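You operate a simulated robot arm through the tools that you are given. There is no shell and no other tool.

The job below is to be done with a simulated robot arm. You get a single attempt, and the scene is never put back.

JOB
Wind the puller's knob in, draw the rod, stand it in its holder, lift the puller off.
Fine: set it on the shelf over the joining jig. Set down upright: belt puller.
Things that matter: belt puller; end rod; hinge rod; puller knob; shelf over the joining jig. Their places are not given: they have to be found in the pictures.

The check looks at the end state, three seconds after you hand in, the way a careful person would. Anything else that was tipped, shoved, dropped, spilled or broken makes it a failure.

ROBOT AND FRAMES
A 6-joint arm with a fingered hand, fixed in place. Base frame: the origin is at the foot of the arm, x ahead of it, y to its left, z up. Lengths are in mm, angles in degrees, forces in N, time in s.
With the tool pointing down near the work surface it reaches from about 340 to 820 mm from the base axis. Its first joint turns from -166.0 to 166.0 degrees. Payload 4 kg.
Tool frame: the origin (TCP) lies between the finger pads and is the grasp point; the fingertips stand 26 mm ahead of it; z points along the fingers, y is the line along which they close. The gripper opens to 132 mm. The gripper's body begins 73 mm behind the TCP. The gripper is a hand of 5 fingers: y runs from the thumb to the fingers, the wrist lies at [0, 0, -239] in the tool frame, and closing takes about 1.5 s.
Orientation is told as [roll, pitch, yaw] about the base's x, y, z axes, in that order, counted from this pose: with the fingers straight down and closing along the base's y, the tool's x points along the base's -x, its y along +y and its z along -z.

CONTROLS
- The arm moves only by the tool step_arm. Its argument "commands" is a list of rows, each a list of 2 entries, a list of its own where there are three numbers: the shift along the tool's x, y, z in units of 400 mm (1.0 is 400 mm), then the turn, a rotation vector about the tool's x, y, z in units of 90 degrees (1.0 is 90 degrees). In form: [[[x, y, z], [ax, ay, az]], ...]. A call has 1 to 20 rows; each row is the pose to reach, as a shift and turn from the pose commanded when the call began, along the tool's axes at that moment. "fingers" is the finger opening in mm, from 0 to 132, set as the call begins (left out, the last holds). A call with a number of a shift or a turn outside -1 to 1 is refused whole. Each row takes 0.2 s and may step no farther than 50 mm and 8.6 degrees from the row before; otherwise, or with a gripper value out of range, the whole call is refused. A pose out of reach is approached as far as the arm can. The call stops where the force on the tool passes 80 N (or 10 N more than at its start, if that is more) or the arm is blocked; 0.2 s more then pass. Each finger travels about 45 mm/s and halts on what it meets, pressing with about 25 N; the grip force reading is that of the motor and also rises with nothing between the fingers. The clock runs only during rows and for 0.2 s after the last one: add rows that repeat a pose to give the fingers time. The reply holds the time, the measured pose of the TCP, the force on the tool along the base axes, the opening and the grip force, in the units named above and with some noise, with the torque about the TCP (base axes, N m) and any sound that the robot's microphone picked up.
- Cameras (640 x 400 px; columns grow to the right, rows downward): "scene" is fixed at [400.7, -501.6, 1453.1]; the picture's right is [0.92, -0.38, 0.00], its down [-0.14, -0.33, -0.93] and it looks along [0.36, 0.86, -0.36] (base axes); focal length 327 px, centre (320, 200). "wrist" rides on the gripper at [85, 2, -97] in the tool frame; the picture's right is [-0.02, 1.00, 0.00], its down [-0.75, -0.02, -0.66] and it looks along [-0.66, -0.01, 0.75] (tool axes); focal length 270 px, centre (320, 200).
- snapshot(camera): a new picture of that camera. The clock stands still meanwhile.
- set_fingers(finger1, finger2, finger3, finger4, thumb_bend): sets how far each is bent, from 0 (flat) to 100 (curled in); at 30 the hand is open as for a grip, at 70 the pads meet at the TCP. One left out holds its place. A second passes; each finger stops where it meets its share of the squeeze, and holds until it gets a number again. A gripper value or a shape takes the hand back. It gives what a move gives, with no picture; readings hold the bend of each and the force on the fingers (four entries, about 0 where the hand has none), thumb and palm.
- set_grasp(shape): the hand has 5 fingers and takes this shape, open, in about a second: jaw (thumb against the fingers, like two jaws); tri (thumb and two fingers); tip (a fingertip pinch); poke (one finger out to press); point (the index stretched); flat (the hand flat); cup (the hand cupped); fist (a fist). The gripper value then closes the fingers along that shape, each until it touches; the sizes above hold for jaw. It gives what a move gives, with no picture.
- measure_at(camera, pixels): for up to 12 pixels [column, row] of the newest picture of that camera ("zoom" is the newest enlarged one), the place [x, y, z] in the base frame of the surface seen there, good to about 2 mm. The clock stands still meanwhile.
- zoom(camera, box): a new picture of the part [left, top, right, bottom] of that camera's present view, enlarged. The clock stands still meanwhile.
- job_done(): hands the job in; it is judged then, once.

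Open the gripper and draw the arm clear of the work before you hand the job in, unless the task says otherwise.

The tools are called as name(argument=value, ...) on one line, values as JSON. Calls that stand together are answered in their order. step_arm: Moves the arm, as the interface text tells. Its arguments: {"type":"object","properties":{"commands":{"type":"array"},"fingers":{"type":"number"}},"required":["commands"]} The other tools are called the same way: set_grasp (shape) gives the hand a shape; set_fingers (finger1, finger2, finger3, finger4, thumb_bend) moves the fingers one by one; snapshot (camera) takes a picture; measure_at (camera, pixels) gives the place of the surface under pixels of a picture; zoom (camera, box) takes an enlarged picture of a part of a camera's view; job_done () hands the job in.

At the start:

```text
time: 0.0
tcp_pos: [377.0, 29.8, 1329.5]
orientation: [0.0, -0.2, 0.0]
force: [-0.3, 0.8, -0.1]
ft_torque: [0.02, -0.01, -0.03]
opening: 131.7
grip_force: 0.0
shape: jaw
bend: [30.0, 30.0, 30.0, 30.0, 30.0]
finger forces: [0.1, 0.0, 0.0, 0.0, 0.0, 0.0]
```

scene: 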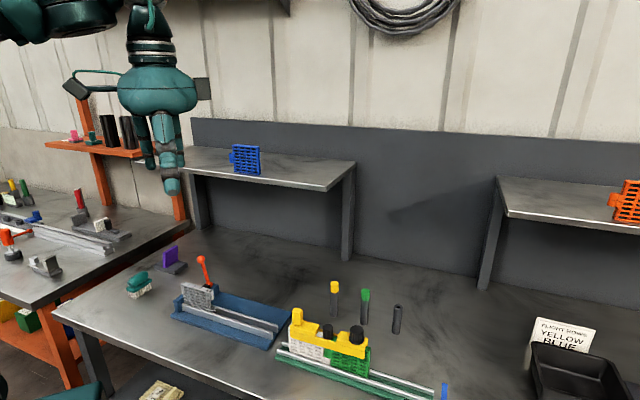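
wrist: 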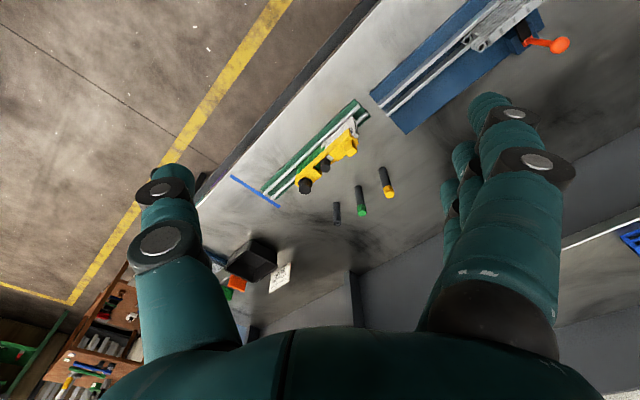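

The scene picture shows a yellow puller at about (325,335) on a jig with white/green belt halves, with rods/holders near (335,298), (365,305), (397,318). I zoom there to see the details.

zoom(camera="scene", box=[260, 260, 460, 400])

zoom(camera="scene", box=[120, 130, 380, 300])

zoom(camera="scene", box=[460, 160, 640, 400])

zoom(camera="wrist", box=[220, 80, 420, 230])

```text
2.86 times, centred on (360, 330) of scene
```

zoom: 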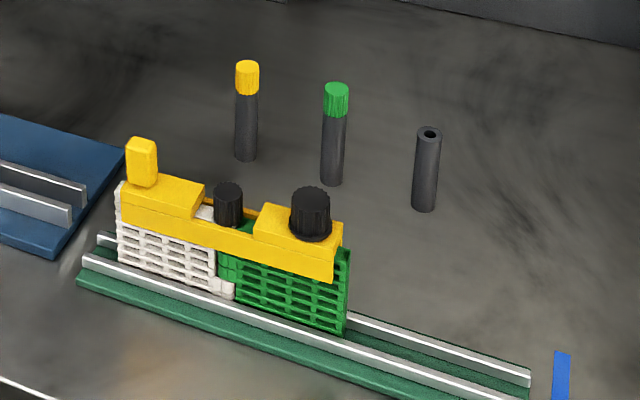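

```text
2.35 times, centred on (250, 215) of scene
```

zoom: 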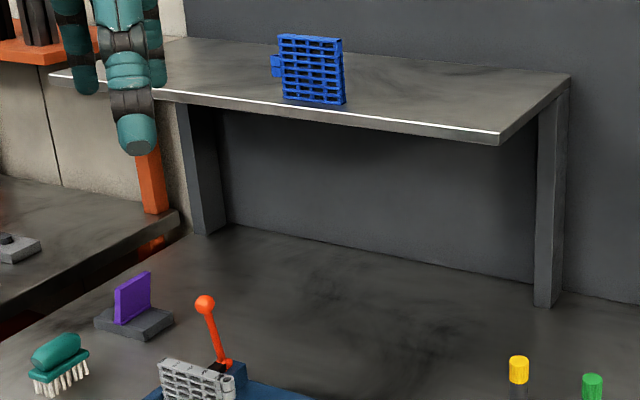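

```text
1.67 times, centred on (550, 280) of scene
```

zoom: 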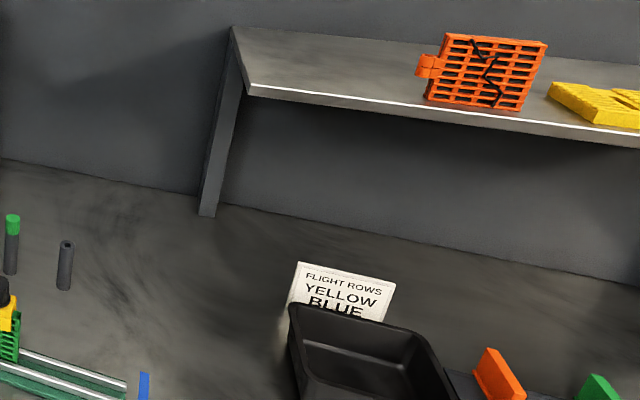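

```text
2.67 times, centred on (320, 155) of wrist
```

zoom: 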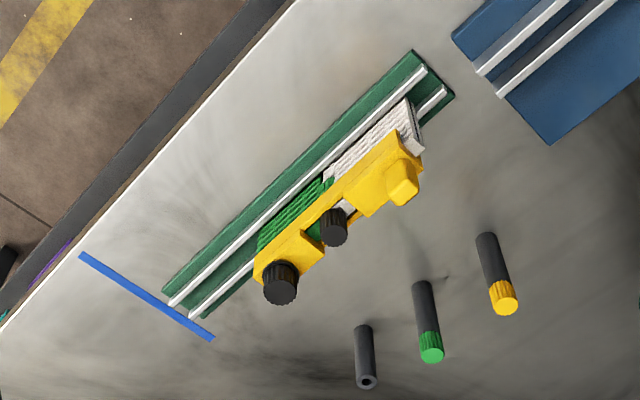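

The zooms show the black large knob at scene ≈(369,334), a smaller black head in the middle ≈(331,331), an empty holder at ≈(397,305), and two shelves. I measure the main places.

snapshot(camera="scene")

measure_at(camera="scene", pixels=[[296, 315], [310, 325], [328, 331], [357, 330], [372, 345], [334, 284], [365, 293], [397, 307], [270, 170], [350, 165], [186, 155], [323, 187]])

measure_at(camera="scene", pixels=[[499, 180], [508, 214], [600, 190], [637, 232], [180, 310], [275, 345], [283, 350], [430, 398], [445, 392], [205, 268], [245, 160], [245, 172]])

zoom(camera="scene", box=[270, 290, 390, 390])

```text
taken
```

scene: 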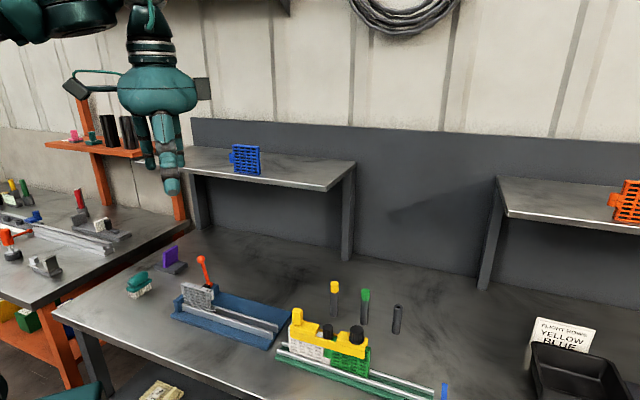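

```text
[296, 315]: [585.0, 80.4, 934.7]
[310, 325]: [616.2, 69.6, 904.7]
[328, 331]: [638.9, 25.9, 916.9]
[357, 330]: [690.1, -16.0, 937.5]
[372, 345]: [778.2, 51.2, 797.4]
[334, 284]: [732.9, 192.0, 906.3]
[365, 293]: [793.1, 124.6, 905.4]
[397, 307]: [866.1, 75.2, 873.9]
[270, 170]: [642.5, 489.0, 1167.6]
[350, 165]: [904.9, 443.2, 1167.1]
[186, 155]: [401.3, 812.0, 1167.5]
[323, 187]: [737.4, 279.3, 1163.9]
```

```text
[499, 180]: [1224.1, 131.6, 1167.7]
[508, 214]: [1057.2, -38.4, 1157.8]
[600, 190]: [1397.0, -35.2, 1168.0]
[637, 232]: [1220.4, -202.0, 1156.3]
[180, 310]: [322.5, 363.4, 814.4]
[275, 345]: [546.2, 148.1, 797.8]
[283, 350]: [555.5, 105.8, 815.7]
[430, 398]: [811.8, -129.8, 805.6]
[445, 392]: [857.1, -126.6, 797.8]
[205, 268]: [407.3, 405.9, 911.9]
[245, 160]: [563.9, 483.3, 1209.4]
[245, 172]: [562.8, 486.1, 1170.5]
```

```text
4.00 times, centred on (330, 340) of scene
```

zoom: 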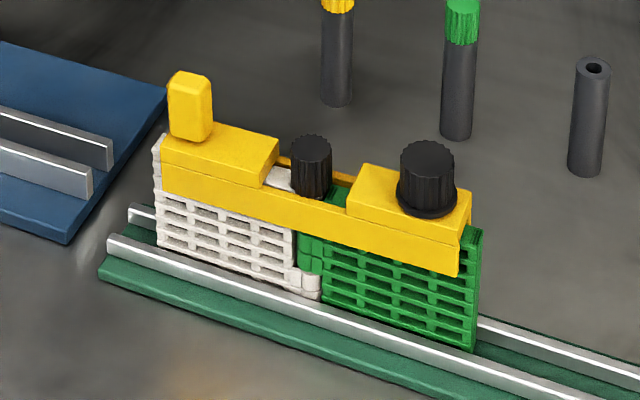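

The left shelf (z≈1167) sits beside/over the jigs while the right shelf starts beyond x≈1057, out of reach. I look at the other bench and orange shelf to the left, and at the upper region, to make sure which shelf is meant.

zoom(camera="scene", box=[0, 90, 200, 300])

zoom(camera="scene", box=[110, 230, 310, 370])

zoom(camera="scene", box=[170, 0, 510, 210])

measure_at(camera="scene", pixels=[[80, 145], [130, 155], [160, 153], [60, 240], [283, 4], [20, 240], [200, 290], [230, 160], [260, 175], [355, 163], [190, 175], [250, 150]])

```text
1.90 times, centred on (100, 195) of scene
```

zoom: 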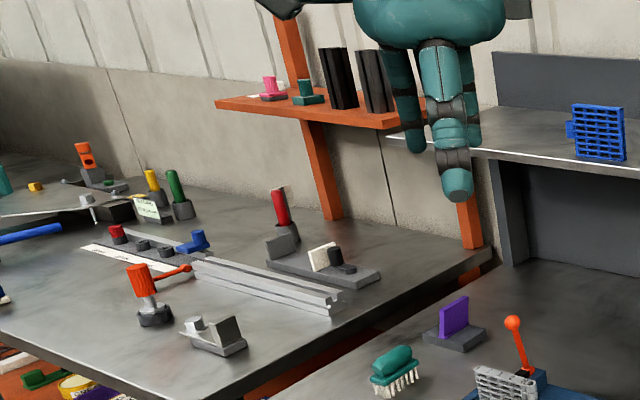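

```text
2.86 times, centred on (210, 300) of scene
```

zoom: 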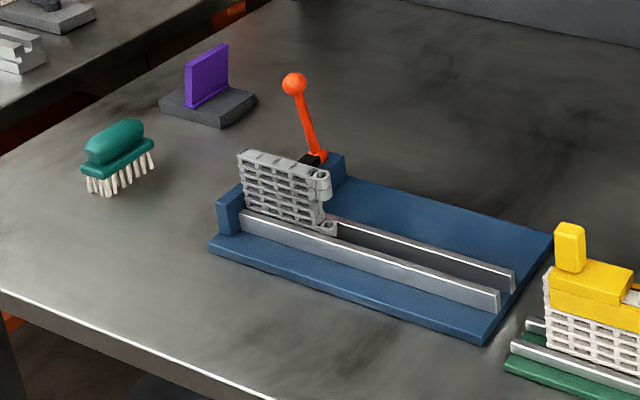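

```text
1.88 times, centred on (340, 105) of scene
```

zoom: 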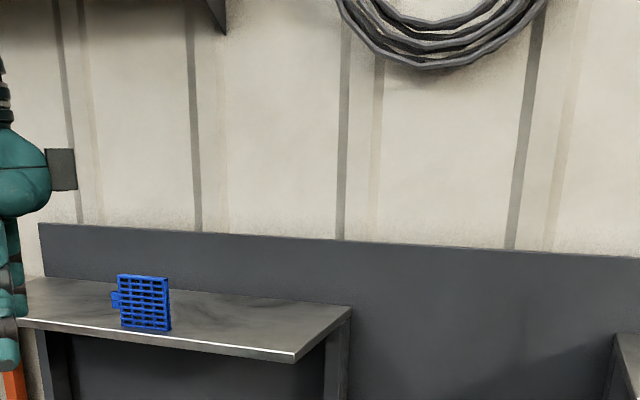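

```text
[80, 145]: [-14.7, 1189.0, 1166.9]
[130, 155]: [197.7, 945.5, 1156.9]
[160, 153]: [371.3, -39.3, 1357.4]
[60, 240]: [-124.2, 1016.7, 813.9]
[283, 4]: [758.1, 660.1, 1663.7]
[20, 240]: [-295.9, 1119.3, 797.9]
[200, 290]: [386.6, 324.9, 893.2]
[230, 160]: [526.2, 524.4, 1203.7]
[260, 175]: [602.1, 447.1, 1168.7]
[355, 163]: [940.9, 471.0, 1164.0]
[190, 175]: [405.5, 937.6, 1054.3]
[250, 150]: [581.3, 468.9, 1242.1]
```

The left grey shelf (z≈1167, free space right of the blue board) is over the blue jig with the clamp and is the one in reach. I move the hand so the wrist camera looks at the puller from the front (TCP near [540,-78,1065], yaw ≈46.6°).

step_arm(commands=[[[-0.0582, -0.0386, 0.0944], [0, 0, -0.074]], [[-0.1164, -0.0771, 0.1889], [0, 0, -0.148]], [[-0.1746, -0.1157, 0.2833], [0, 0, -0.222]], [[-0.2329, -0.1543, 0.3777], [0, 0, -0.296]], [[-0.2911, -0.1929, 0.4721], [0, 0, -0.37]], [[-0.3493, -0.2314, 0.5666], [0, 0, -0.444]], [[-0.4075, -0.27, 0.661], [0, 0, -0.518]], [[-0.4075, -0.27, 0.661], [0, 0, -0.518]]])

snapshot(camera="wrist")

```text
time: 1.8
tcp_pos: [539.3, -79.3, 1065.6]
orientation: [-0.1, -0.2, 46.7]
force: [-0.1, 0.8, -0.3]
ft_torque: [-0.02, 0.01, 0.03]
opening: 131.8
grip_force: 0.1
shape: jaw
bend: [30.0, 30.0, 30.0, 30.0, 30.0]
finger forces: [0.0, 0.0, 0.0, 0.0, 0.0, 0.1]
```

```text
taken
```

wrist: 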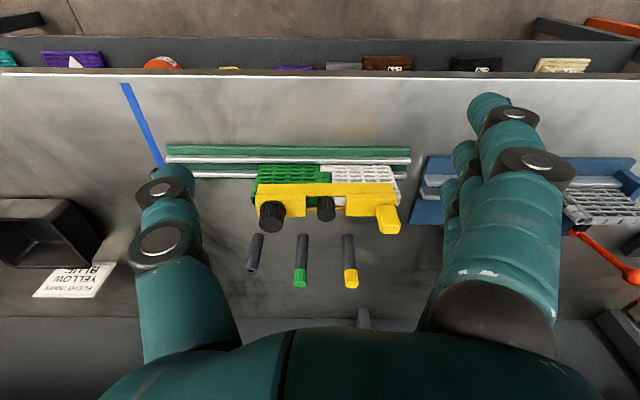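

The puller is now centred at about (325,200) of the wrist picture. I zoom in for detail and measure the key points.

zoom(camera="wrist", box=[230, 130, 430, 300])

measure_at(camera="wrist", pixels=[[270, 226], [327, 216], [388, 230], [360, 208], [295, 208], [322, 190], [260, 190], [398, 190], [249, 268], [300, 282], [351, 282], [246, 199]])

```text
2.35 times, centred on (330, 215) of wrist
```

zoom: 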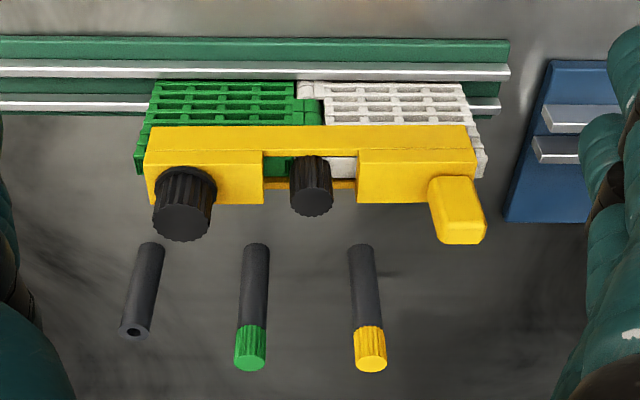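

```text
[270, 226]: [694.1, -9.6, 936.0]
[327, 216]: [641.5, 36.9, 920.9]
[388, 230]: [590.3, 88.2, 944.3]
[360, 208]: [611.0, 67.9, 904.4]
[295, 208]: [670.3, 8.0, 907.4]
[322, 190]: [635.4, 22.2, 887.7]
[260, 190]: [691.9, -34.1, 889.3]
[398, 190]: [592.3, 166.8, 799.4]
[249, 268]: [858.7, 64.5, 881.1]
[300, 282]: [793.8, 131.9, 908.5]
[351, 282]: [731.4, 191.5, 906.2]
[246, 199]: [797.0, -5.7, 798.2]
```

The picture shows knob at ≈(270,220), rod head ≈(326,208), handle ≈(388,220), empty tube ≈(252,255). I zoom in strongly on each for detail and for markings.

zoom(camera="wrist", box=[246, 160, 346, 240])

zoom(camera="wrist", box=[310, 160, 410, 240])

zoom(camera="wrist", box=[235, 220, 315, 295])

zoom(camera="scene", box=[320, 300, 390, 370])

```text
5.00 times, centred on (296, 200) of wrist
```

zoom: 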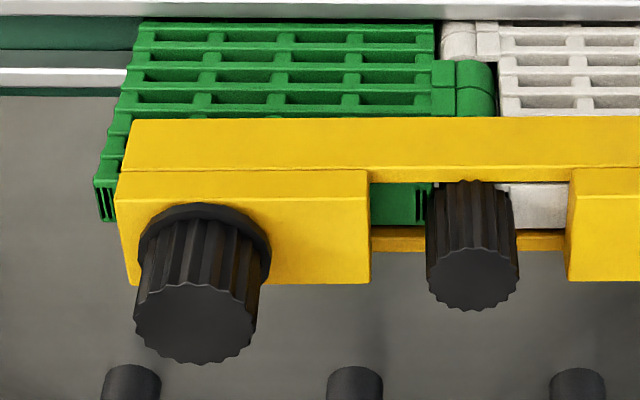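

```text
5.00 times, centred on (360, 200) of wrist
```

zoom: 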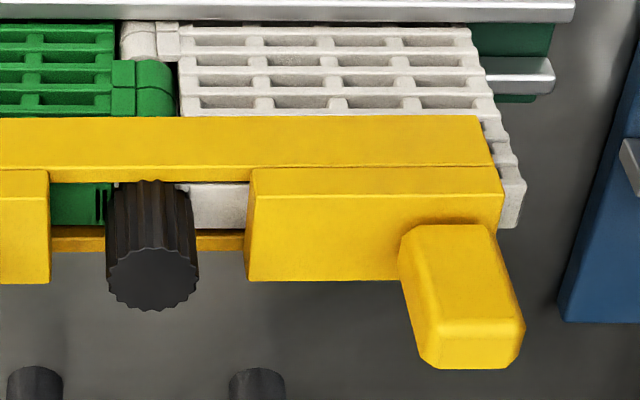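

```text
5.33 times, centred on (275, 258) of wrist
```

zoom: 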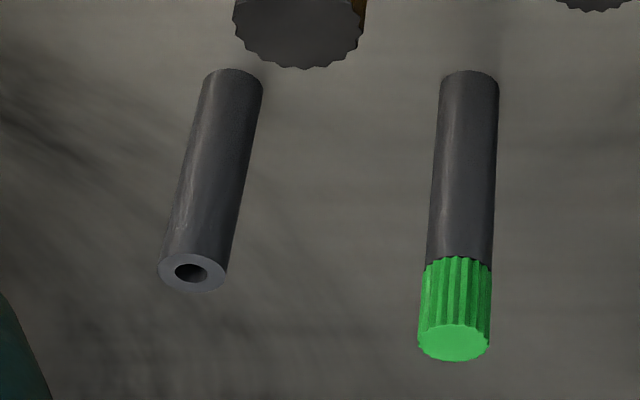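

```text
5.71 times, centred on (355, 335) of scene
```

zoom: 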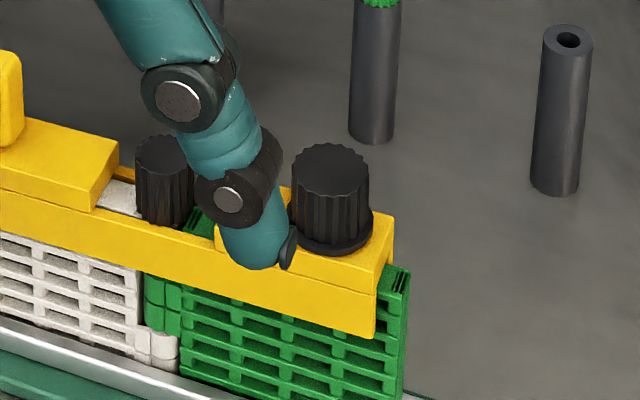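

The knob top face is at (197,325) of that enlarged view and the rod head's top at (475,280). I take the enlargement again and measure their rims for accurate centres.

zoom(camera="wrist", box=[246, 160, 346, 240])

measure_at(camera="zoom", pixels=[[142, 325], [250, 325], [197, 355], [197, 295], [197, 325], [433, 280], [512, 280], [474, 302], [474, 258], [474, 280], [320, 240], [320, 190]])

measure_at(camera="zoom", pixels=[[150, 215], [265, 245], [200, 206], [140, 140], [500, 150], [410, 240], [410, 205], [540, 205], [600, 240], [130, 255], [350, 180], [345, 275]])

```text
5.00 times, centred on (296, 200) of wrist
```

zoom: 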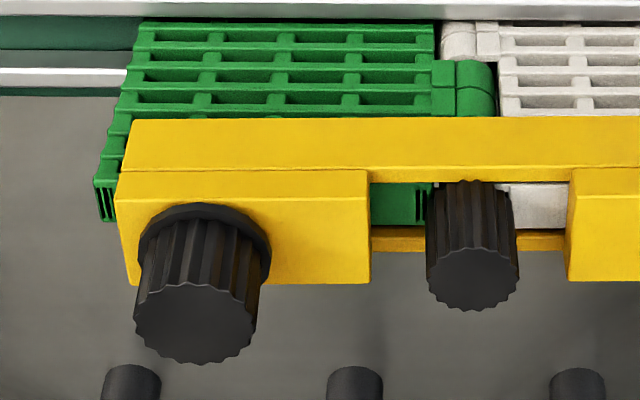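

```text
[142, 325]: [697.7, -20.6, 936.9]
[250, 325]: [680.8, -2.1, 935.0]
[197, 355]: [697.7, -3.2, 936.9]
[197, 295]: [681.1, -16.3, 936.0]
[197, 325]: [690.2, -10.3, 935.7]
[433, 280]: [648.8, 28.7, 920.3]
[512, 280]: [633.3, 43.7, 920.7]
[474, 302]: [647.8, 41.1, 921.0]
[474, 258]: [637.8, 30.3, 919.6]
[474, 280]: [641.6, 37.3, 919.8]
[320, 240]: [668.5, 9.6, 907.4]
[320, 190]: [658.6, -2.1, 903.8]
```

```text
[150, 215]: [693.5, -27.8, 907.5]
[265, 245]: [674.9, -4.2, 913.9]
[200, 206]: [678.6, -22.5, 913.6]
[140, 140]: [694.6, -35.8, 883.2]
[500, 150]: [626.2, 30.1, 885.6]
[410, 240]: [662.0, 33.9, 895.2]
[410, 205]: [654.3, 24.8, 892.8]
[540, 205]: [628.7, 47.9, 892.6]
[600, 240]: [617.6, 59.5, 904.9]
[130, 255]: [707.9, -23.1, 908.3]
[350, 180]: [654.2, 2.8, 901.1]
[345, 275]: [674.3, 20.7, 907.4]
```

Knob centre ≈(689.3,-10.5), top z≈936, Ø≈29; rod head centre ≈(642,36), top z≈920.5, Ø≈23; block tops z≈907. I try the "tri" shape in free air to see how the fingers stand.

set_grasp(shape="tri")

snapshot(camera="wrist")

snapshot(camera="scene")

```text
time: 2.7
tcp_pos: [539.3, -78.6, 1066.4]
orientation: [-0.1, -0.2, 46.6]
force: [0.1, -0.6, 0.4]
ft_torque: [-0.01, -0.01, 0.02]
opening: 131.9
grip_force: 0.0
shape: tri
bend: [0.0, 30.0, 30.0, 0.0, 30.0]
finger forces: [0.0, 0.0, 0.0, 0.0, 0.0, 0.1]
```

```text
taken
```

wrist: 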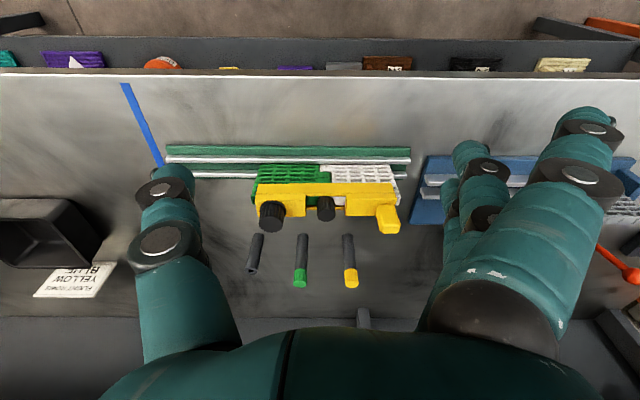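

```text
taken
```

scene: 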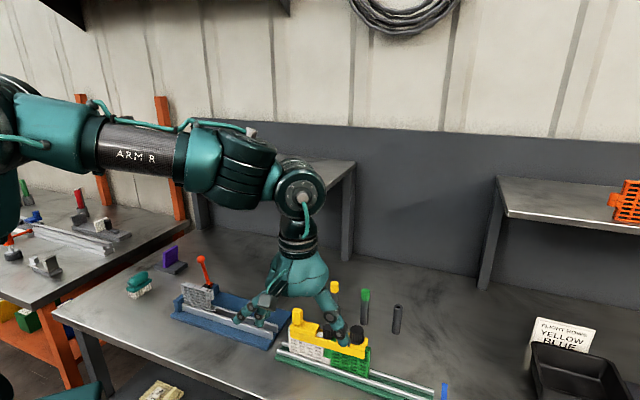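

Tri keeps fingers 2/3 at 30 and lays 1/4 flat. I measure where the flat and bent fingertips and the thumb tip are to judge clearance.

measure_at(camera="wrist", pixels=[[590, 118], [600, 150], [475, 150], [470, 165], [492, 172], [165, 175], [165, 200], [560, 200], [450, 190], [490, 215], [590, 130], [160, 240]])

zoom(camera="scene", box=[220, 220, 380, 360])

```text
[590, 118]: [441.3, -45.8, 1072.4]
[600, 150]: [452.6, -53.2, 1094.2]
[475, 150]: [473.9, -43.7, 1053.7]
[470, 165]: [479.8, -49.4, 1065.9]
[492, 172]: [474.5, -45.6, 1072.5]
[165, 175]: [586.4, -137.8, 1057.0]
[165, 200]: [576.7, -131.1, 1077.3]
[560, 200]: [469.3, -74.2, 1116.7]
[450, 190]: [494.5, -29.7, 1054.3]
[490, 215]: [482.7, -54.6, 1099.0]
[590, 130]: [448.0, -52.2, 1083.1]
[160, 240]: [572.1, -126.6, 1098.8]
```

```text
2.86 times, centred on (300, 290) of scene
```

zoom: 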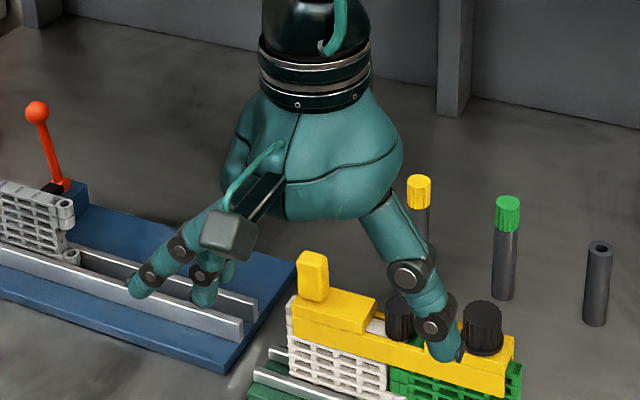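

Flat fingertips reach only about TCP depth, so tri clears the neighbours with a moderate opening. I go above the knob centre (689.3,-10.5) at z≈1010, yaw ≈76°, opening 60.

step_arm(commands=[[[-0.0758, -0.0311, 0.0275], [0, 0, -0.0653]], [[-0.1516, -0.0622, 0.055], [0, 0, -0.1306]], [[-0.2274, -0.0932, 0.0825], [0, 0, -0.196]], [[-0.3032, -0.1243, 0.11], [0, 0, -0.2613]], [[-0.379, -0.1554, 0.1375], [0, 0, -0.3264]], [[-0.379, -0.1554, 0.1375], [0, 0, -0.3264]], [[-0.379, -0.1554, 0.1375], [0, 0, -0.3264]]], fingers=60)

snapshot(camera="wrist")

zoom(camera="scene", box=[270, 220, 430, 360])

```text
time: 4.3
tcp_pos: [688.3, -11.1, 1012.2]
orientation: [-0.3, -0.1, 76.0]
force: [-0.3, 0.7, -0.3]
ft_torque: [-0.02, -0.03, -0.01]
opening: 60.9
grip_force: 0.1
shape: tri
bend: [0.0, 73.0, 73.0, 0.0, 70.0]
finger forces: [0.1, 0.0, 0.1, 0.0, 0.1, 0.1]
```

```text
taken
```

wrist: 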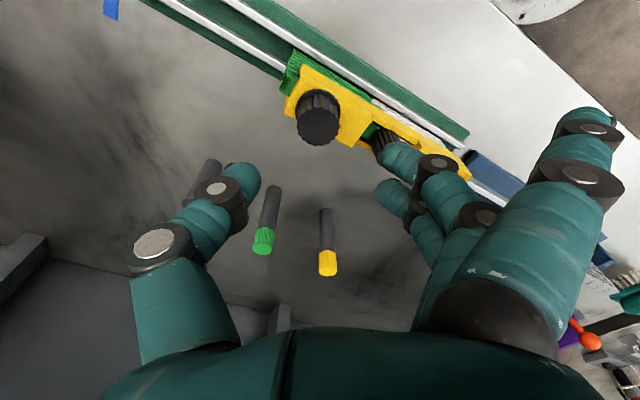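

```text
2.86 times, centred on (350, 290) of scene
```

zoom: 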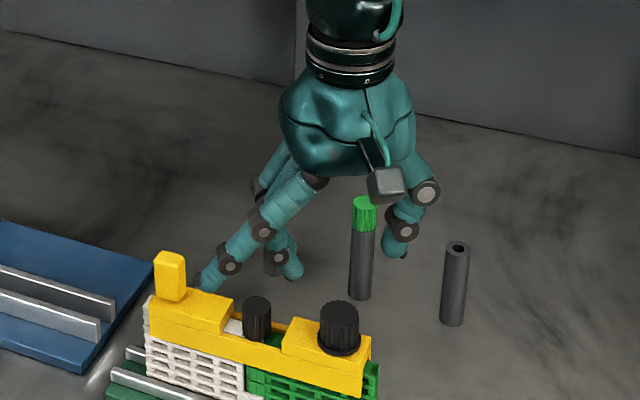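

The pinch now reads bend ≈70–73 at a value of 60; I measure thumb and finger tip positions to see the true gap.

measure_at(camera="wrist", pixels=[[250, 175], [257, 185], [240, 190], [392, 152], [386, 165], [380, 188], [384, 200], [410, 150], [225, 200], [395, 185], [318, 125], [590, 115]])

zoom(camera="wrist", box=[170, 70, 490, 270])

```text
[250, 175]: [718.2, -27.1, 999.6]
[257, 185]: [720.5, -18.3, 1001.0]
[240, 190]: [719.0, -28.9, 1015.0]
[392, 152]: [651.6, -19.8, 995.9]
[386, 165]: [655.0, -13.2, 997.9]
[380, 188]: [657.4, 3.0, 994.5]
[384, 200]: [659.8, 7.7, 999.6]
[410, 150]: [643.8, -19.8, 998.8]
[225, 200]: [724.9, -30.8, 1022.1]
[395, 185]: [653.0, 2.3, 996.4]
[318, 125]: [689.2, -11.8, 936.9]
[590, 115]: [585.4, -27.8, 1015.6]
```

```text
2.00 times, centred on (330, 170) of wrist
```

zoom: 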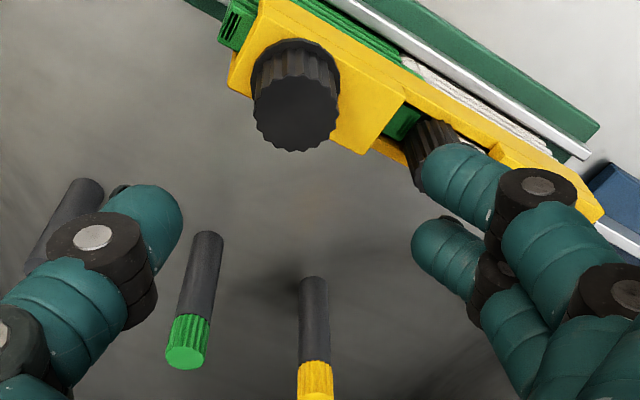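

Tips are really ≈60 mm apart, symmetric about the TCP. I narrow to 50 and descend to TCP z≈941 (tips ≈915, just above the knob's flange), then check.

step_arm(commands=[[[0, 0, 0.0], [0, 0, 0]], [[0, 0, 0.043], [0, 0, 0]], [[0, 0, 0.086], [0, 0, 0]], [[0, 0, 0.129], [0, 0, 0]], [[0, 0, 0.15], [0, 0, 0]], [[0, 0, 0.1725], [0, 0, 0]], [[0, 0, 0.1725], [0, 0, 0]]], fingers=50)

snapshot(camera="wrist")

zoom(camera="scene", box=[290, 270, 420, 370])

```text
time: 5.9
tcp_pos: [691.1, -10.5, 942.6]
orientation: [-0.2, -0.1, 76.0]
force: [0.2, 0.5, 0.2]
ft_torque: [0.01, 0.0, 0.01]
opening: 50.8
grip_force: 0.1
shape: tri
bend: [0.0, 73.0, 73.0, 0.0, 70.0]
finger forces: [0.0, 0.1, 0.0, 0.1, 0.0, 0.0]
```

```text
taken
```

wrist: 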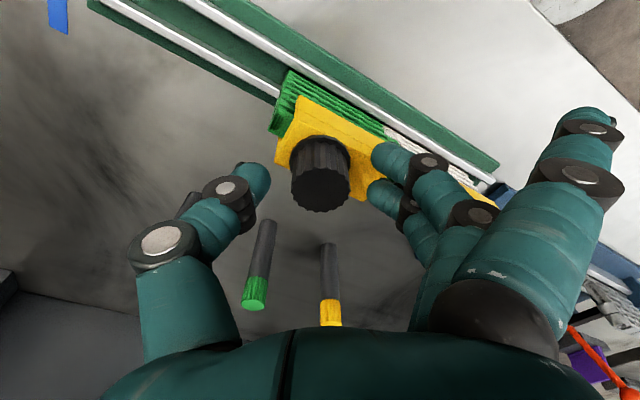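

```text
4.00 times, centred on (355, 320) of scene
```

zoom: 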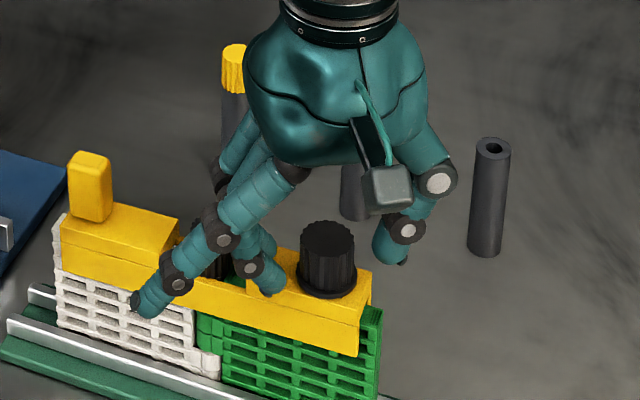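

The knob sits between thumb and two fingers without contact. I close on it (value 15, holding pose) and read the forces.

step_arm(commands=[[[0, 0, 0], [0, 0, 0]], [[0, 0, 0], [0, 0, 0]], [[0, 0, 0], [0, 0, 0]], [[0, 0, 0], [0, 0, 0]], [[0, 0, 0], [0, 0, 0]], [[0, 0, 0], [0, 0, 0]]], fingers=15)

snapshot(camera="wrist")

```text
time: 7.3
tcp_pos: [690.1, -11.2, 942.6]
orientation: [-0.2, -0.1, 75.9]
force: [-0.9, 0.7, 0.4]
ft_torque: [-0.01, 0.04, 0.04]
opening: 20.6
grip_force: 25.0
shape: tri
bend: [26.0, 73.0, 72.0, 26.0, 70.0]
finger forces: [0.0, 11.9, 11.0, 0.0, 21.4, 0.1]
```

```text
taken
```

wrist: 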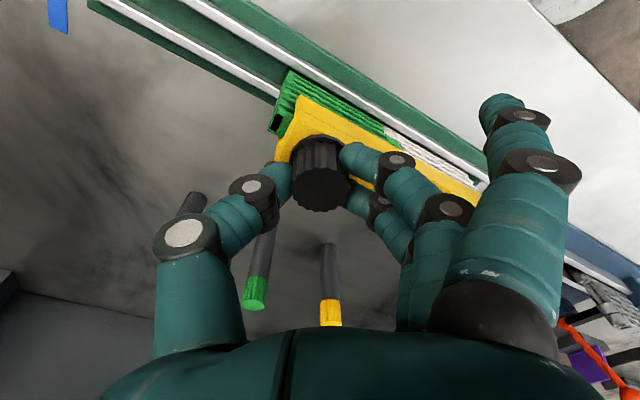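

Grip is good (thumb 21 N, fingers 12+11 N), but fingers 1 and 4 swung in to bend 26 and could sweep the rod head. I lay those two flat while the others hold.

set_fingers(finger1=0, finger4=0)

zoom(camera="scene", box=[290, 270, 420, 370])

```text
time: 8.3
tcp_pos: [690.3, -11.1, 943.5]
orientation: [-0.2, -0.1, 76.0]
force: [-0.6, 0.5, 0.4]
ft_torque: [0.01, 0.05, 0.03]
opening: 115.3
grip_force: 22.4
shape: fingers
bend: [0.0, 73.0, 72.0, 0.0, 70.0]
finger forces: [0.1, 11.9, 11.0, 0.0, 21.4, 0.0]
```

```text
4.00 times, centred on (355, 320) of scene
```

zoom: 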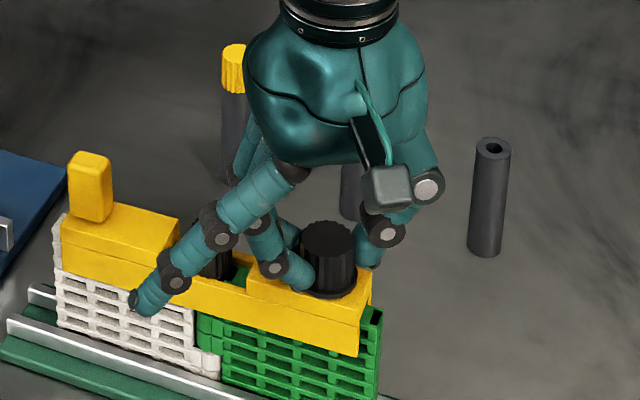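

Grip held with 1 and 4 flat and clear. I turn clockwise seen from above (yaw decreasing, +tool z) by about 43° and watch the torque.

step_arm(commands=[[[0, 0, 0], [0, 0, 0.08]], [[0, 0, 0], [0, 0, 0.16]], [[0, 0, 0], [0, 0, 0.24]], [[0, 0, 0], [0, 0, 0.32]], [[0, 0, 0], [0, 0, 0.4]], [[0, 0, 0], [0, 0, 0.48]]])

snapshot(camera="wrist")

zoom(camera="scene", box=[290, 270, 420, 370])

```text
time: 9.7
tcp_pos: [691.5, -10.1, 941.7]
orientation: [-0.1, -0.2, 32.7]
force: [-0.5, -0.5, 1.0]
ft_torque: [0.01, -0.01, 0.01]
opening: 115.2
grip_force: 22.7
shape: fingers
bend: [0.0, 73.0, 72.0, 0.0, 70.0]
finger forces: [0.0, 12.3, 11.2, 0.0, 22.2, 0.0]
```

```text
taken
```

wrist: 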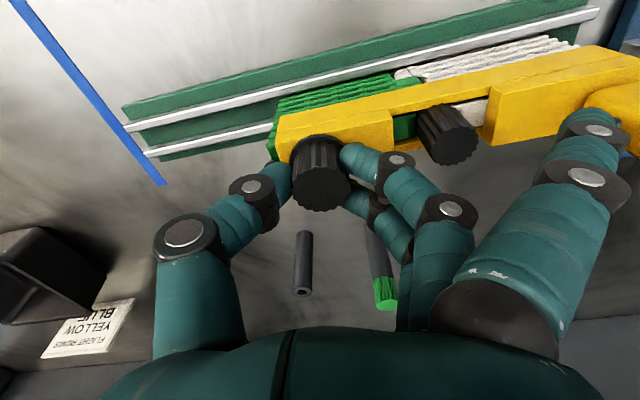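

```text
4.00 times, centred on (355, 320) of scene
```

zoom: 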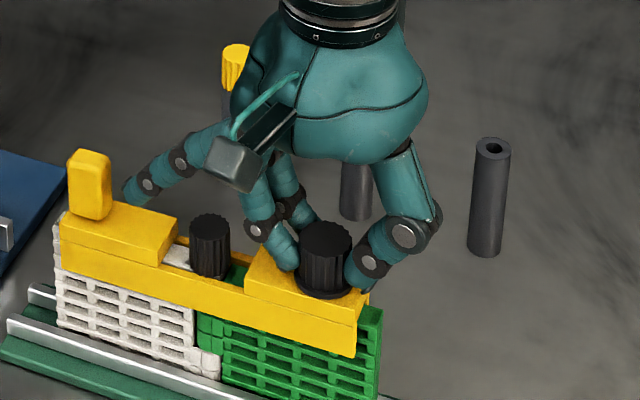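

The turn went easily (torque ≈0), grip steady. I continue clockwise another ≈89° to yaw ≈-56.

step_arm(commands=[[[0, 0, 0], [0, 0, 0.09]], [[0, 0, 0], [0, 0, 0.18]], [[0, 0, 0], [0, 0, 0.27]], [[0, 0, 0], [0, 0, 0.36]], [[0, 0, 0], [0, 0, 0.45]], [[0, 0, 0], [0, 0, 0.54]], [[0, 0, 0], [0, 0, 0.63]], [[0, 0, 0], [0, 0, 0.72]], [[0, 0, 0], [0, 0, 0.81]], [[0, 0, 0], [0, 0, 0.9]], [[0, 0, 0], [0, 0, 0.99]]])

snapshot(camera="wrist")

zoom(camera="scene", box=[290, 270, 420, 370])

```text
time: 12.1
tcp_pos: [690.0, -11.5, 942.2]
orientation: [0.3, 0.0, -56.5]
force: [-0.9, -0.5, 0.6]
ft_torque: [-0.05, -0.05, 0.06]
opening: 115.3
grip_force: 22.9
shape: fingers
bend: [0.0, 73.0, 72.0, 0.0, 70.0]
finger forces: [0.1, 12.2, 12.0, 0.0, 21.8, 0.1]
```

```text
taken
```

wrist: 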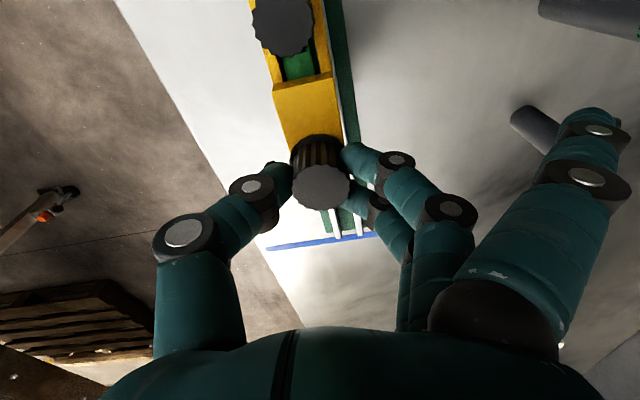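

```text
4.00 times, centred on (355, 320) of scene
```

zoom: 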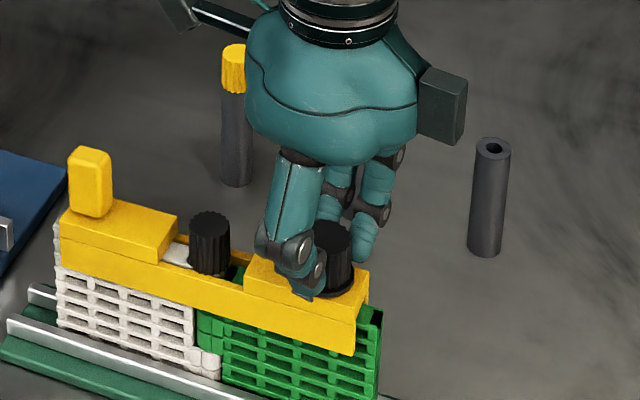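

Turned ≈132° in total; torque about z is now 0.06. I measure the knob top and the head to see whether anything moved.

measure_at(camera="wrist", pixels=[[321, 187], [300, 187], [342, 187], [283, 30], [310, 100], [290, 70], [300, 60]])

zoom(camera="scene", box=[300, 310, 380, 370])

zoom(camera="wrist", box=[220, 0, 400, 240])

```text
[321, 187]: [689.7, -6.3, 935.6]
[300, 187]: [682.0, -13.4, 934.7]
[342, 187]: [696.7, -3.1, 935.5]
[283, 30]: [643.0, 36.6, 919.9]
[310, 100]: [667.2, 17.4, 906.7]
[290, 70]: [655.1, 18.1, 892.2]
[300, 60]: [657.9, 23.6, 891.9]
```

```text
6.67 times, centred on (340, 340) of scene
```

zoom: 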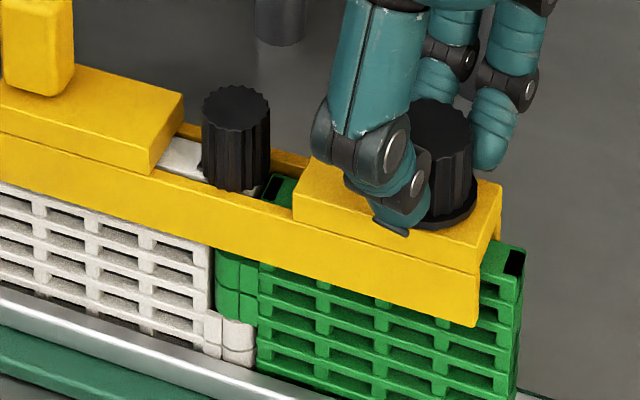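

```text
1.67 times, centred on (310, 120) of wrist
```

zoom: 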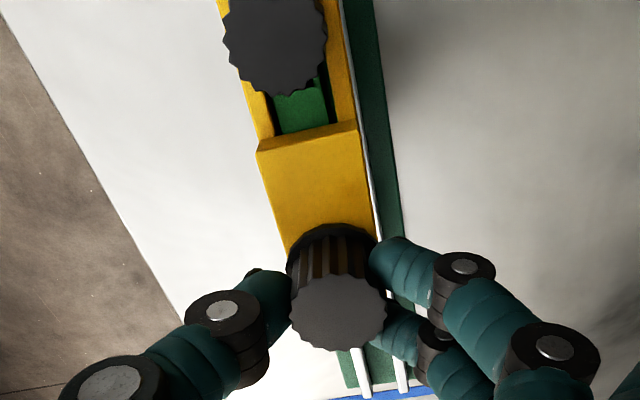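

Knob height unchanged so far (z≈936). I keep winding: another ≈51° clockwise with the same grip, watching for limits.

step_arm(commands=[[[0, 0, 0], [0, 0, 0.095]], [[0, 0, 0], [0, 0, 0.19]], [[0, 0, 0], [0, 0, 0.285]], [[0, 0, 0], [0, 0, 0.38]], [[0, 0, 0], [0, 0, 0.475]], [[0, 0, 0], [0, 0, 0.57]]])

snapshot(camera="wrist")

zoom(camera="scene", box=[300, 310, 380, 370])

```text
time: 13.5
tcp_pos: [690.6, -9.5, 943.2]
orientation: [0.1, 0.1, -107.8]
force: [0.1, -0.1, -0.3]
ft_torque: [-0.14, -0.05, 0.06]
opening: 115.6
grip_force: 23.7
shape: fingers
bend: [0.0, 73.0, 73.0, 0.0, 70.0]
finger forces: [0.0, 12.2, 12.7, 0.1, 22.5, 0.0]
```

```text
taken
```

wrist: 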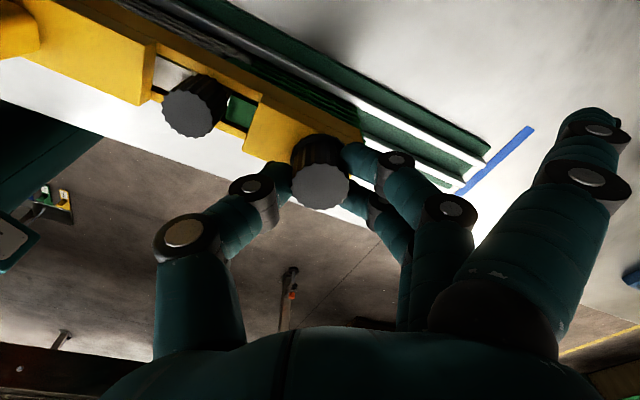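

```text
6.67 times, centred on (340, 340) of scene
```

zoom: 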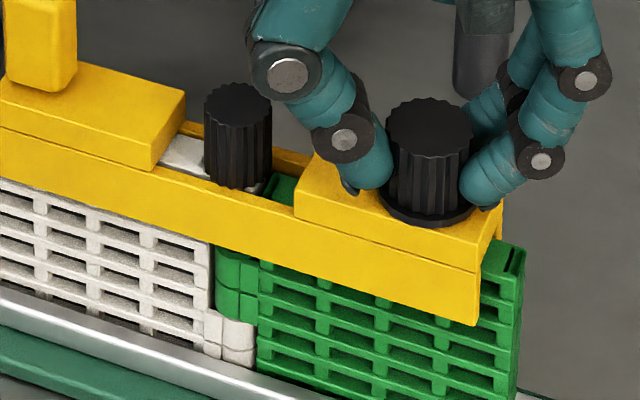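

Total ≈184° so far, no stop felt. I continue ≈51° further clockwise with the same grip.

step_arm(commands=[[[0, 0, 0], [0, 0, 0.095]], [[0, 0, 0], [0, 0, 0.19]], [[0, 0, 0], [0, 0, 0.285]], [[0, 0, 0], [0, 0, 0.38]], [[0, 0, 0], [0, 0, 0.475]], [[0, 0, 0], [0, 0, 0.57]]])

zoom(camera="scene", box=[300, 310, 380, 370])

```text
time: 14.9
tcp_pos: [692.4, -10.9, 943.7]
orientation: [0.0, 0.1, -159.0]
force: [-0.8, -0.6, 0.9]
ft_torque: [-0.12, -0.09, 0.0]
opening: 115.9
grip_force: 24.5
shape: fingers
bend: [0.0, 73.0, 73.0, 0.0, 70.0]
finger forces: [0.1, 13.3, 12.5, 0.0, 22.6, 0.0]
```

```text
6.67 times, centred on (340, 340) of scene
```

zoom: 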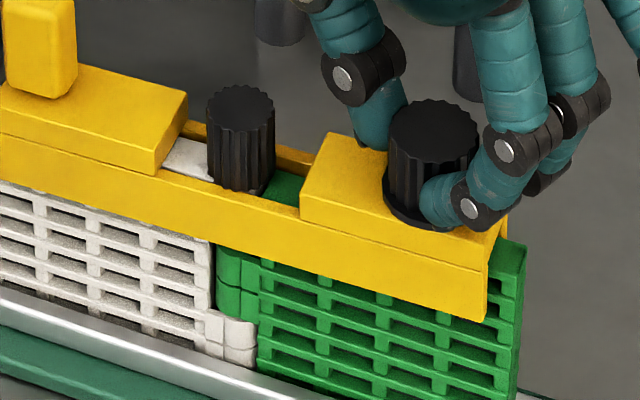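

The puller seems shifted a millimetre or two to the right in the scene view. I take a wrist picture and measure the knob top and head against before.

snapshot(camera="wrist")

measure_at(camera="scene", pixels=[[357, 330], [329, 327], [297, 318]])

measure_at(camera="zoom", pixels=[[433, 125], [400, 125], [465, 125], [433, 105], [433, 145], [241, 105], [215, 105], [268, 105], [241, 92], [241, 118], [485, 250], [505, 240]])

```text
taken
```

wrist: 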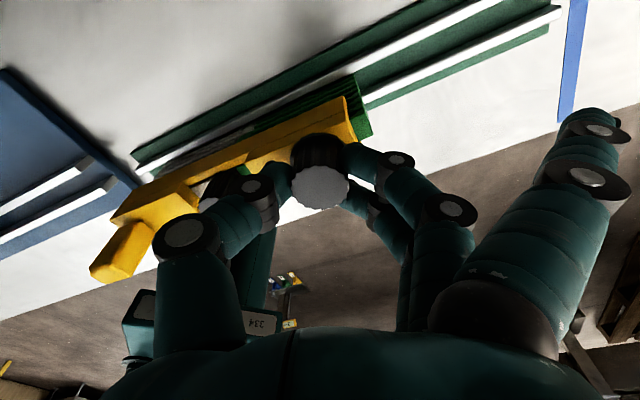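

```text
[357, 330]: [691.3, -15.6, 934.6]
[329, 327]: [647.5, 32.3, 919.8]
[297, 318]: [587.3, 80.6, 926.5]
```

```text
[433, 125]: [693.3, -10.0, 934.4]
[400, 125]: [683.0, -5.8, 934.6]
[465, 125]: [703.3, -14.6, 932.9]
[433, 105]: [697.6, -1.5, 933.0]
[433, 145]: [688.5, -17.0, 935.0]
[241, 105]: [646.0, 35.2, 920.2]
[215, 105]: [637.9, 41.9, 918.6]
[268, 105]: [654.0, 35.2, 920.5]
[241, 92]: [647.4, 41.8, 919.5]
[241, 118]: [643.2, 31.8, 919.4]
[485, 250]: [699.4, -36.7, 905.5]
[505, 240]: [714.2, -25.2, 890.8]
```

The knob reads ≈(692,-10) now, i.e. the hand carried the puller 2–3 mm. I release gently (fingers 2, 3 and thumb to 55), so I can re-centre and re-grip.

set_fingers(finger2=55, finger3=55, thumb_bend=55)

zoom(camera="scene", box=[300, 310, 380, 370])

snapshot(camera="wrist")

```text
time: 15.9
tcp_pos: [690.8, -10.8, 942.2]
orientation: [0.0, 0.2, -158.8]
force: [-0.4, 0.4, 0.4]
ft_torque: [0.02, -0.01, -0.02]
opening: 127.9
grip_force: 0.1
shape: fingers
bend: [0.0, 55.0, 55.0, 0.0, 55.0]
finger forces: [0.0, 0.0, 0.0, 0.1, 0.0, 0.0]
```

```text
6.67 times, centred on (340, 340) of scene
```

zoom: 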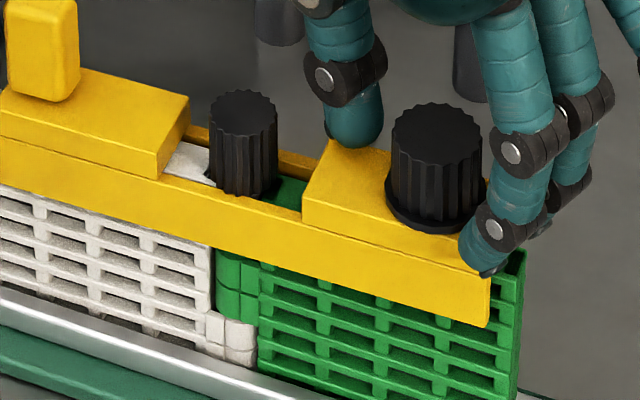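

```text
taken
```

wrist: 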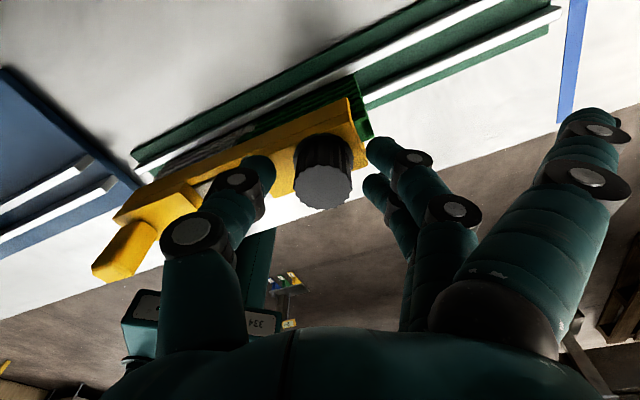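

Released cleanly. I take the same enlargement as at the very start (box 270–390 × 290–390) to compare puller and belt positions.

zoom(camera="scene", box=[270, 290, 390, 390])

```text
4.00 times, centred on (330, 340) of scene
```

zoom: 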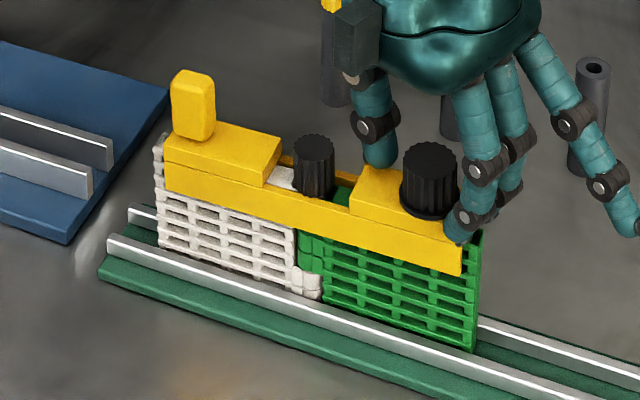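

Puller plus rod head moved ≈2–3 mm along the bar, belts unmoved; harmless. I lift 30 mm and rotate back counter-clockwise in the first part.

step_arm(commands=[[[0, 0, -0.04], [0, 0, 0]], [[0, 0, -0.075], [0, 0, 0]], [[0, 0, -0.075], [0, 0, -0.095]], [[0, 0, -0.075], [0, 0, -0.19]], [[0, 0, -0.075], [0, 0, -0.285]], [[0, 0, -0.075], [0, 0, -0.38]], [[0, 0, -0.075], [0, 0, -0.475]], [[0, 0, -0.075], [0, 0, -0.57]], [[0, 0, -0.075], [0, 0, -0.665]], [[0, 0, -0.075], [0, 0, -0.76]], [[0, 0, -0.075], [0, 0, -0.855]], [[0, 0, -0.075], [0, 0, -0.95]]])

step_arm(commands=[[[0, 0, 0], [0, 0, -0.095]], [[0, 0, 0], [0, 0, -0.19]], [[0, 0, 0], [0, 0, -0.285]], [[0, 0, 0], [0, 0, -0.38]], [[0, 0, 0], [0, 0, -0.475]], [[0, 0, 0], [0, 0, -0.57]], [[0, 0, 0], [0, 0, -0.665]], [[0, 0, 0], [0, 0, -0.76]], [[0, 0, 0], [0, 0, -0.855]], [[0, 0, 0], [0, 0, -0.95]]])

step_arm(commands=[[[0, 0, 0], [0, 0, -0.095]], [[0, 0, 0], [0, 0, -0.19]], [[0, 0, 0], [0, 0, -0.285]], [[0, 0, 0], [0, 0, -0.38]], [[0, 0, 0], [0, 0, -0.475]], [[0, 0, 0], [0, 0, -0.57]], [[0, 0, 0], [0, 0, -0.665]], [[0, 0, 0], [0, 0, -0.76]], [[0, 0, 0], [0, 0, -0.855]], [[0, 0, 0], [0, 0, -0.88]]])

snapshot(camera="wrist")

```text
time: 18.5
tcp_pos: [691.6, -11.0, 972.3]
orientation: [0.3, 0.1, -73.4]
force: [-0.2, 1.0, -0.2]
ft_torque: [-0.01, -0.03, -0.02]
opening: 128.0
grip_force: 0.0
shape: fingers
bend: [0.0, 55.0, 55.0, 0.0, 55.0]
finger forces: [0.0, 0.0, 0.1, 0.0, 0.0, 0.0]
```

```text
time: 20.7
tcp_pos: [690.8, -9.6, 972.8]
orientation: [-0.1, -0.2, 12.3]
force: [-0.6, -0.6, 0.3]
ft_torque: [-0.02, -0.03, -0.04]
opening: 128.2
grip_force: 0.0
shape: fingers
bend: [0.0, 55.0, 55.0, 0.0, 55.0]
finger forces: [0.0, 0.0, 0.0, 0.0, 0.0, 0.0]
```

```text
time: 22.9
tcp_pos: [705.7, 5.5, 986.7]
orientation: [0.6, -2.8, 90.2]
force: [-0.8, -0.2, 0.0]
ft_torque: [-0.02, 0.01, 0.02]
opening: 128.5
grip_force: 0.1
shape: fingers
bend: [0.0, 55.0, 55.0, 0.0, 55.0]
finger forces: [0.0, 0.0, 0.1, 0.0, 0.1, 0.0]
out of reach, approached as far as the arm can: row 9, 10
```

```text
taken
```

wrist: 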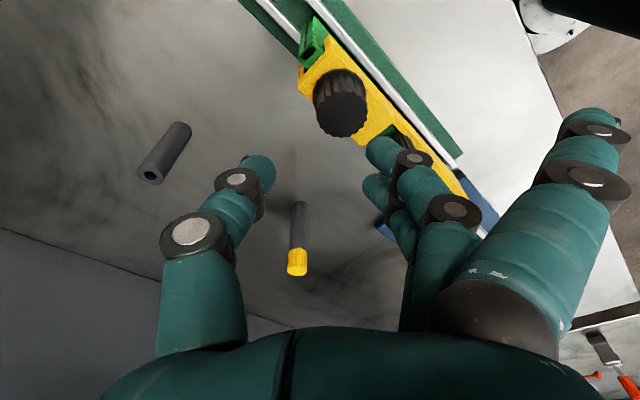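

The wrist's limit lies near yaw ≈89°. I step back 7° clockwise and check the pose.

step_arm(commands=[[[0, 0, 0], [0, 0, 0.08]], [[0, 0, 0], [0, 0, 0.08]]])

zoom(camera="wrist", box=[270, 20, 430, 180])

```text
time: 23.5
tcp_pos: [705.5, 5.3, 986.0]
orientation: [1.1, -2.7, 83.0]
force: [-0.2, -0.8, -0.4]
ft_torque: [0.03, 0.03, -0.01]
opening: 128.3
grip_force: 0.0
shape: fingers
bend: [0.0, 55.0, 55.0, 0.0, 55.0]
finger forces: [0.1, 0.0, 0.0, 0.0, 0.0, 0.1]
```

```text
2.50 times, centred on (350, 100) of wrist
```

zoom: 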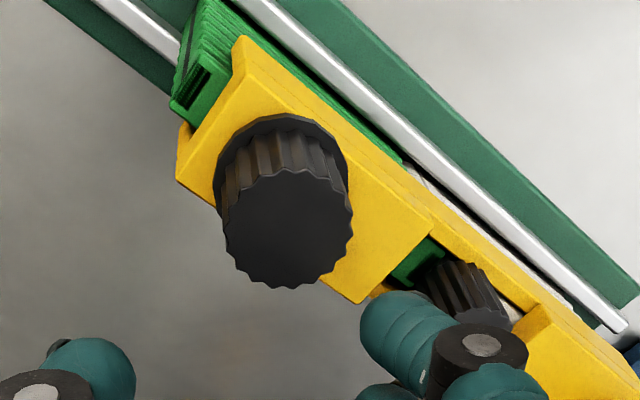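

The commanded pose is now the offset, slightly tilted one. I measure the knob's rim in this view to re-centre.

measure_at(camera="zoom", pixels=[[230, 230], [345, 228], [288, 180], [286, 280], [287, 230], [462, 300], [440, 315], [500, 300], [330, 130], [420, 225]])

```text
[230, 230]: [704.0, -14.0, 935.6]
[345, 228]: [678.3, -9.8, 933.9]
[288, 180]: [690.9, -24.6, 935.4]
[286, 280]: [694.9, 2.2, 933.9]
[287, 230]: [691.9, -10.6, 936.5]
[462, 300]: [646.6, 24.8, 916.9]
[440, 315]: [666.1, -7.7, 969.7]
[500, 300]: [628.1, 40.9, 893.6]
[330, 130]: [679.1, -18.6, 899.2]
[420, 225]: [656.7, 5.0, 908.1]
```

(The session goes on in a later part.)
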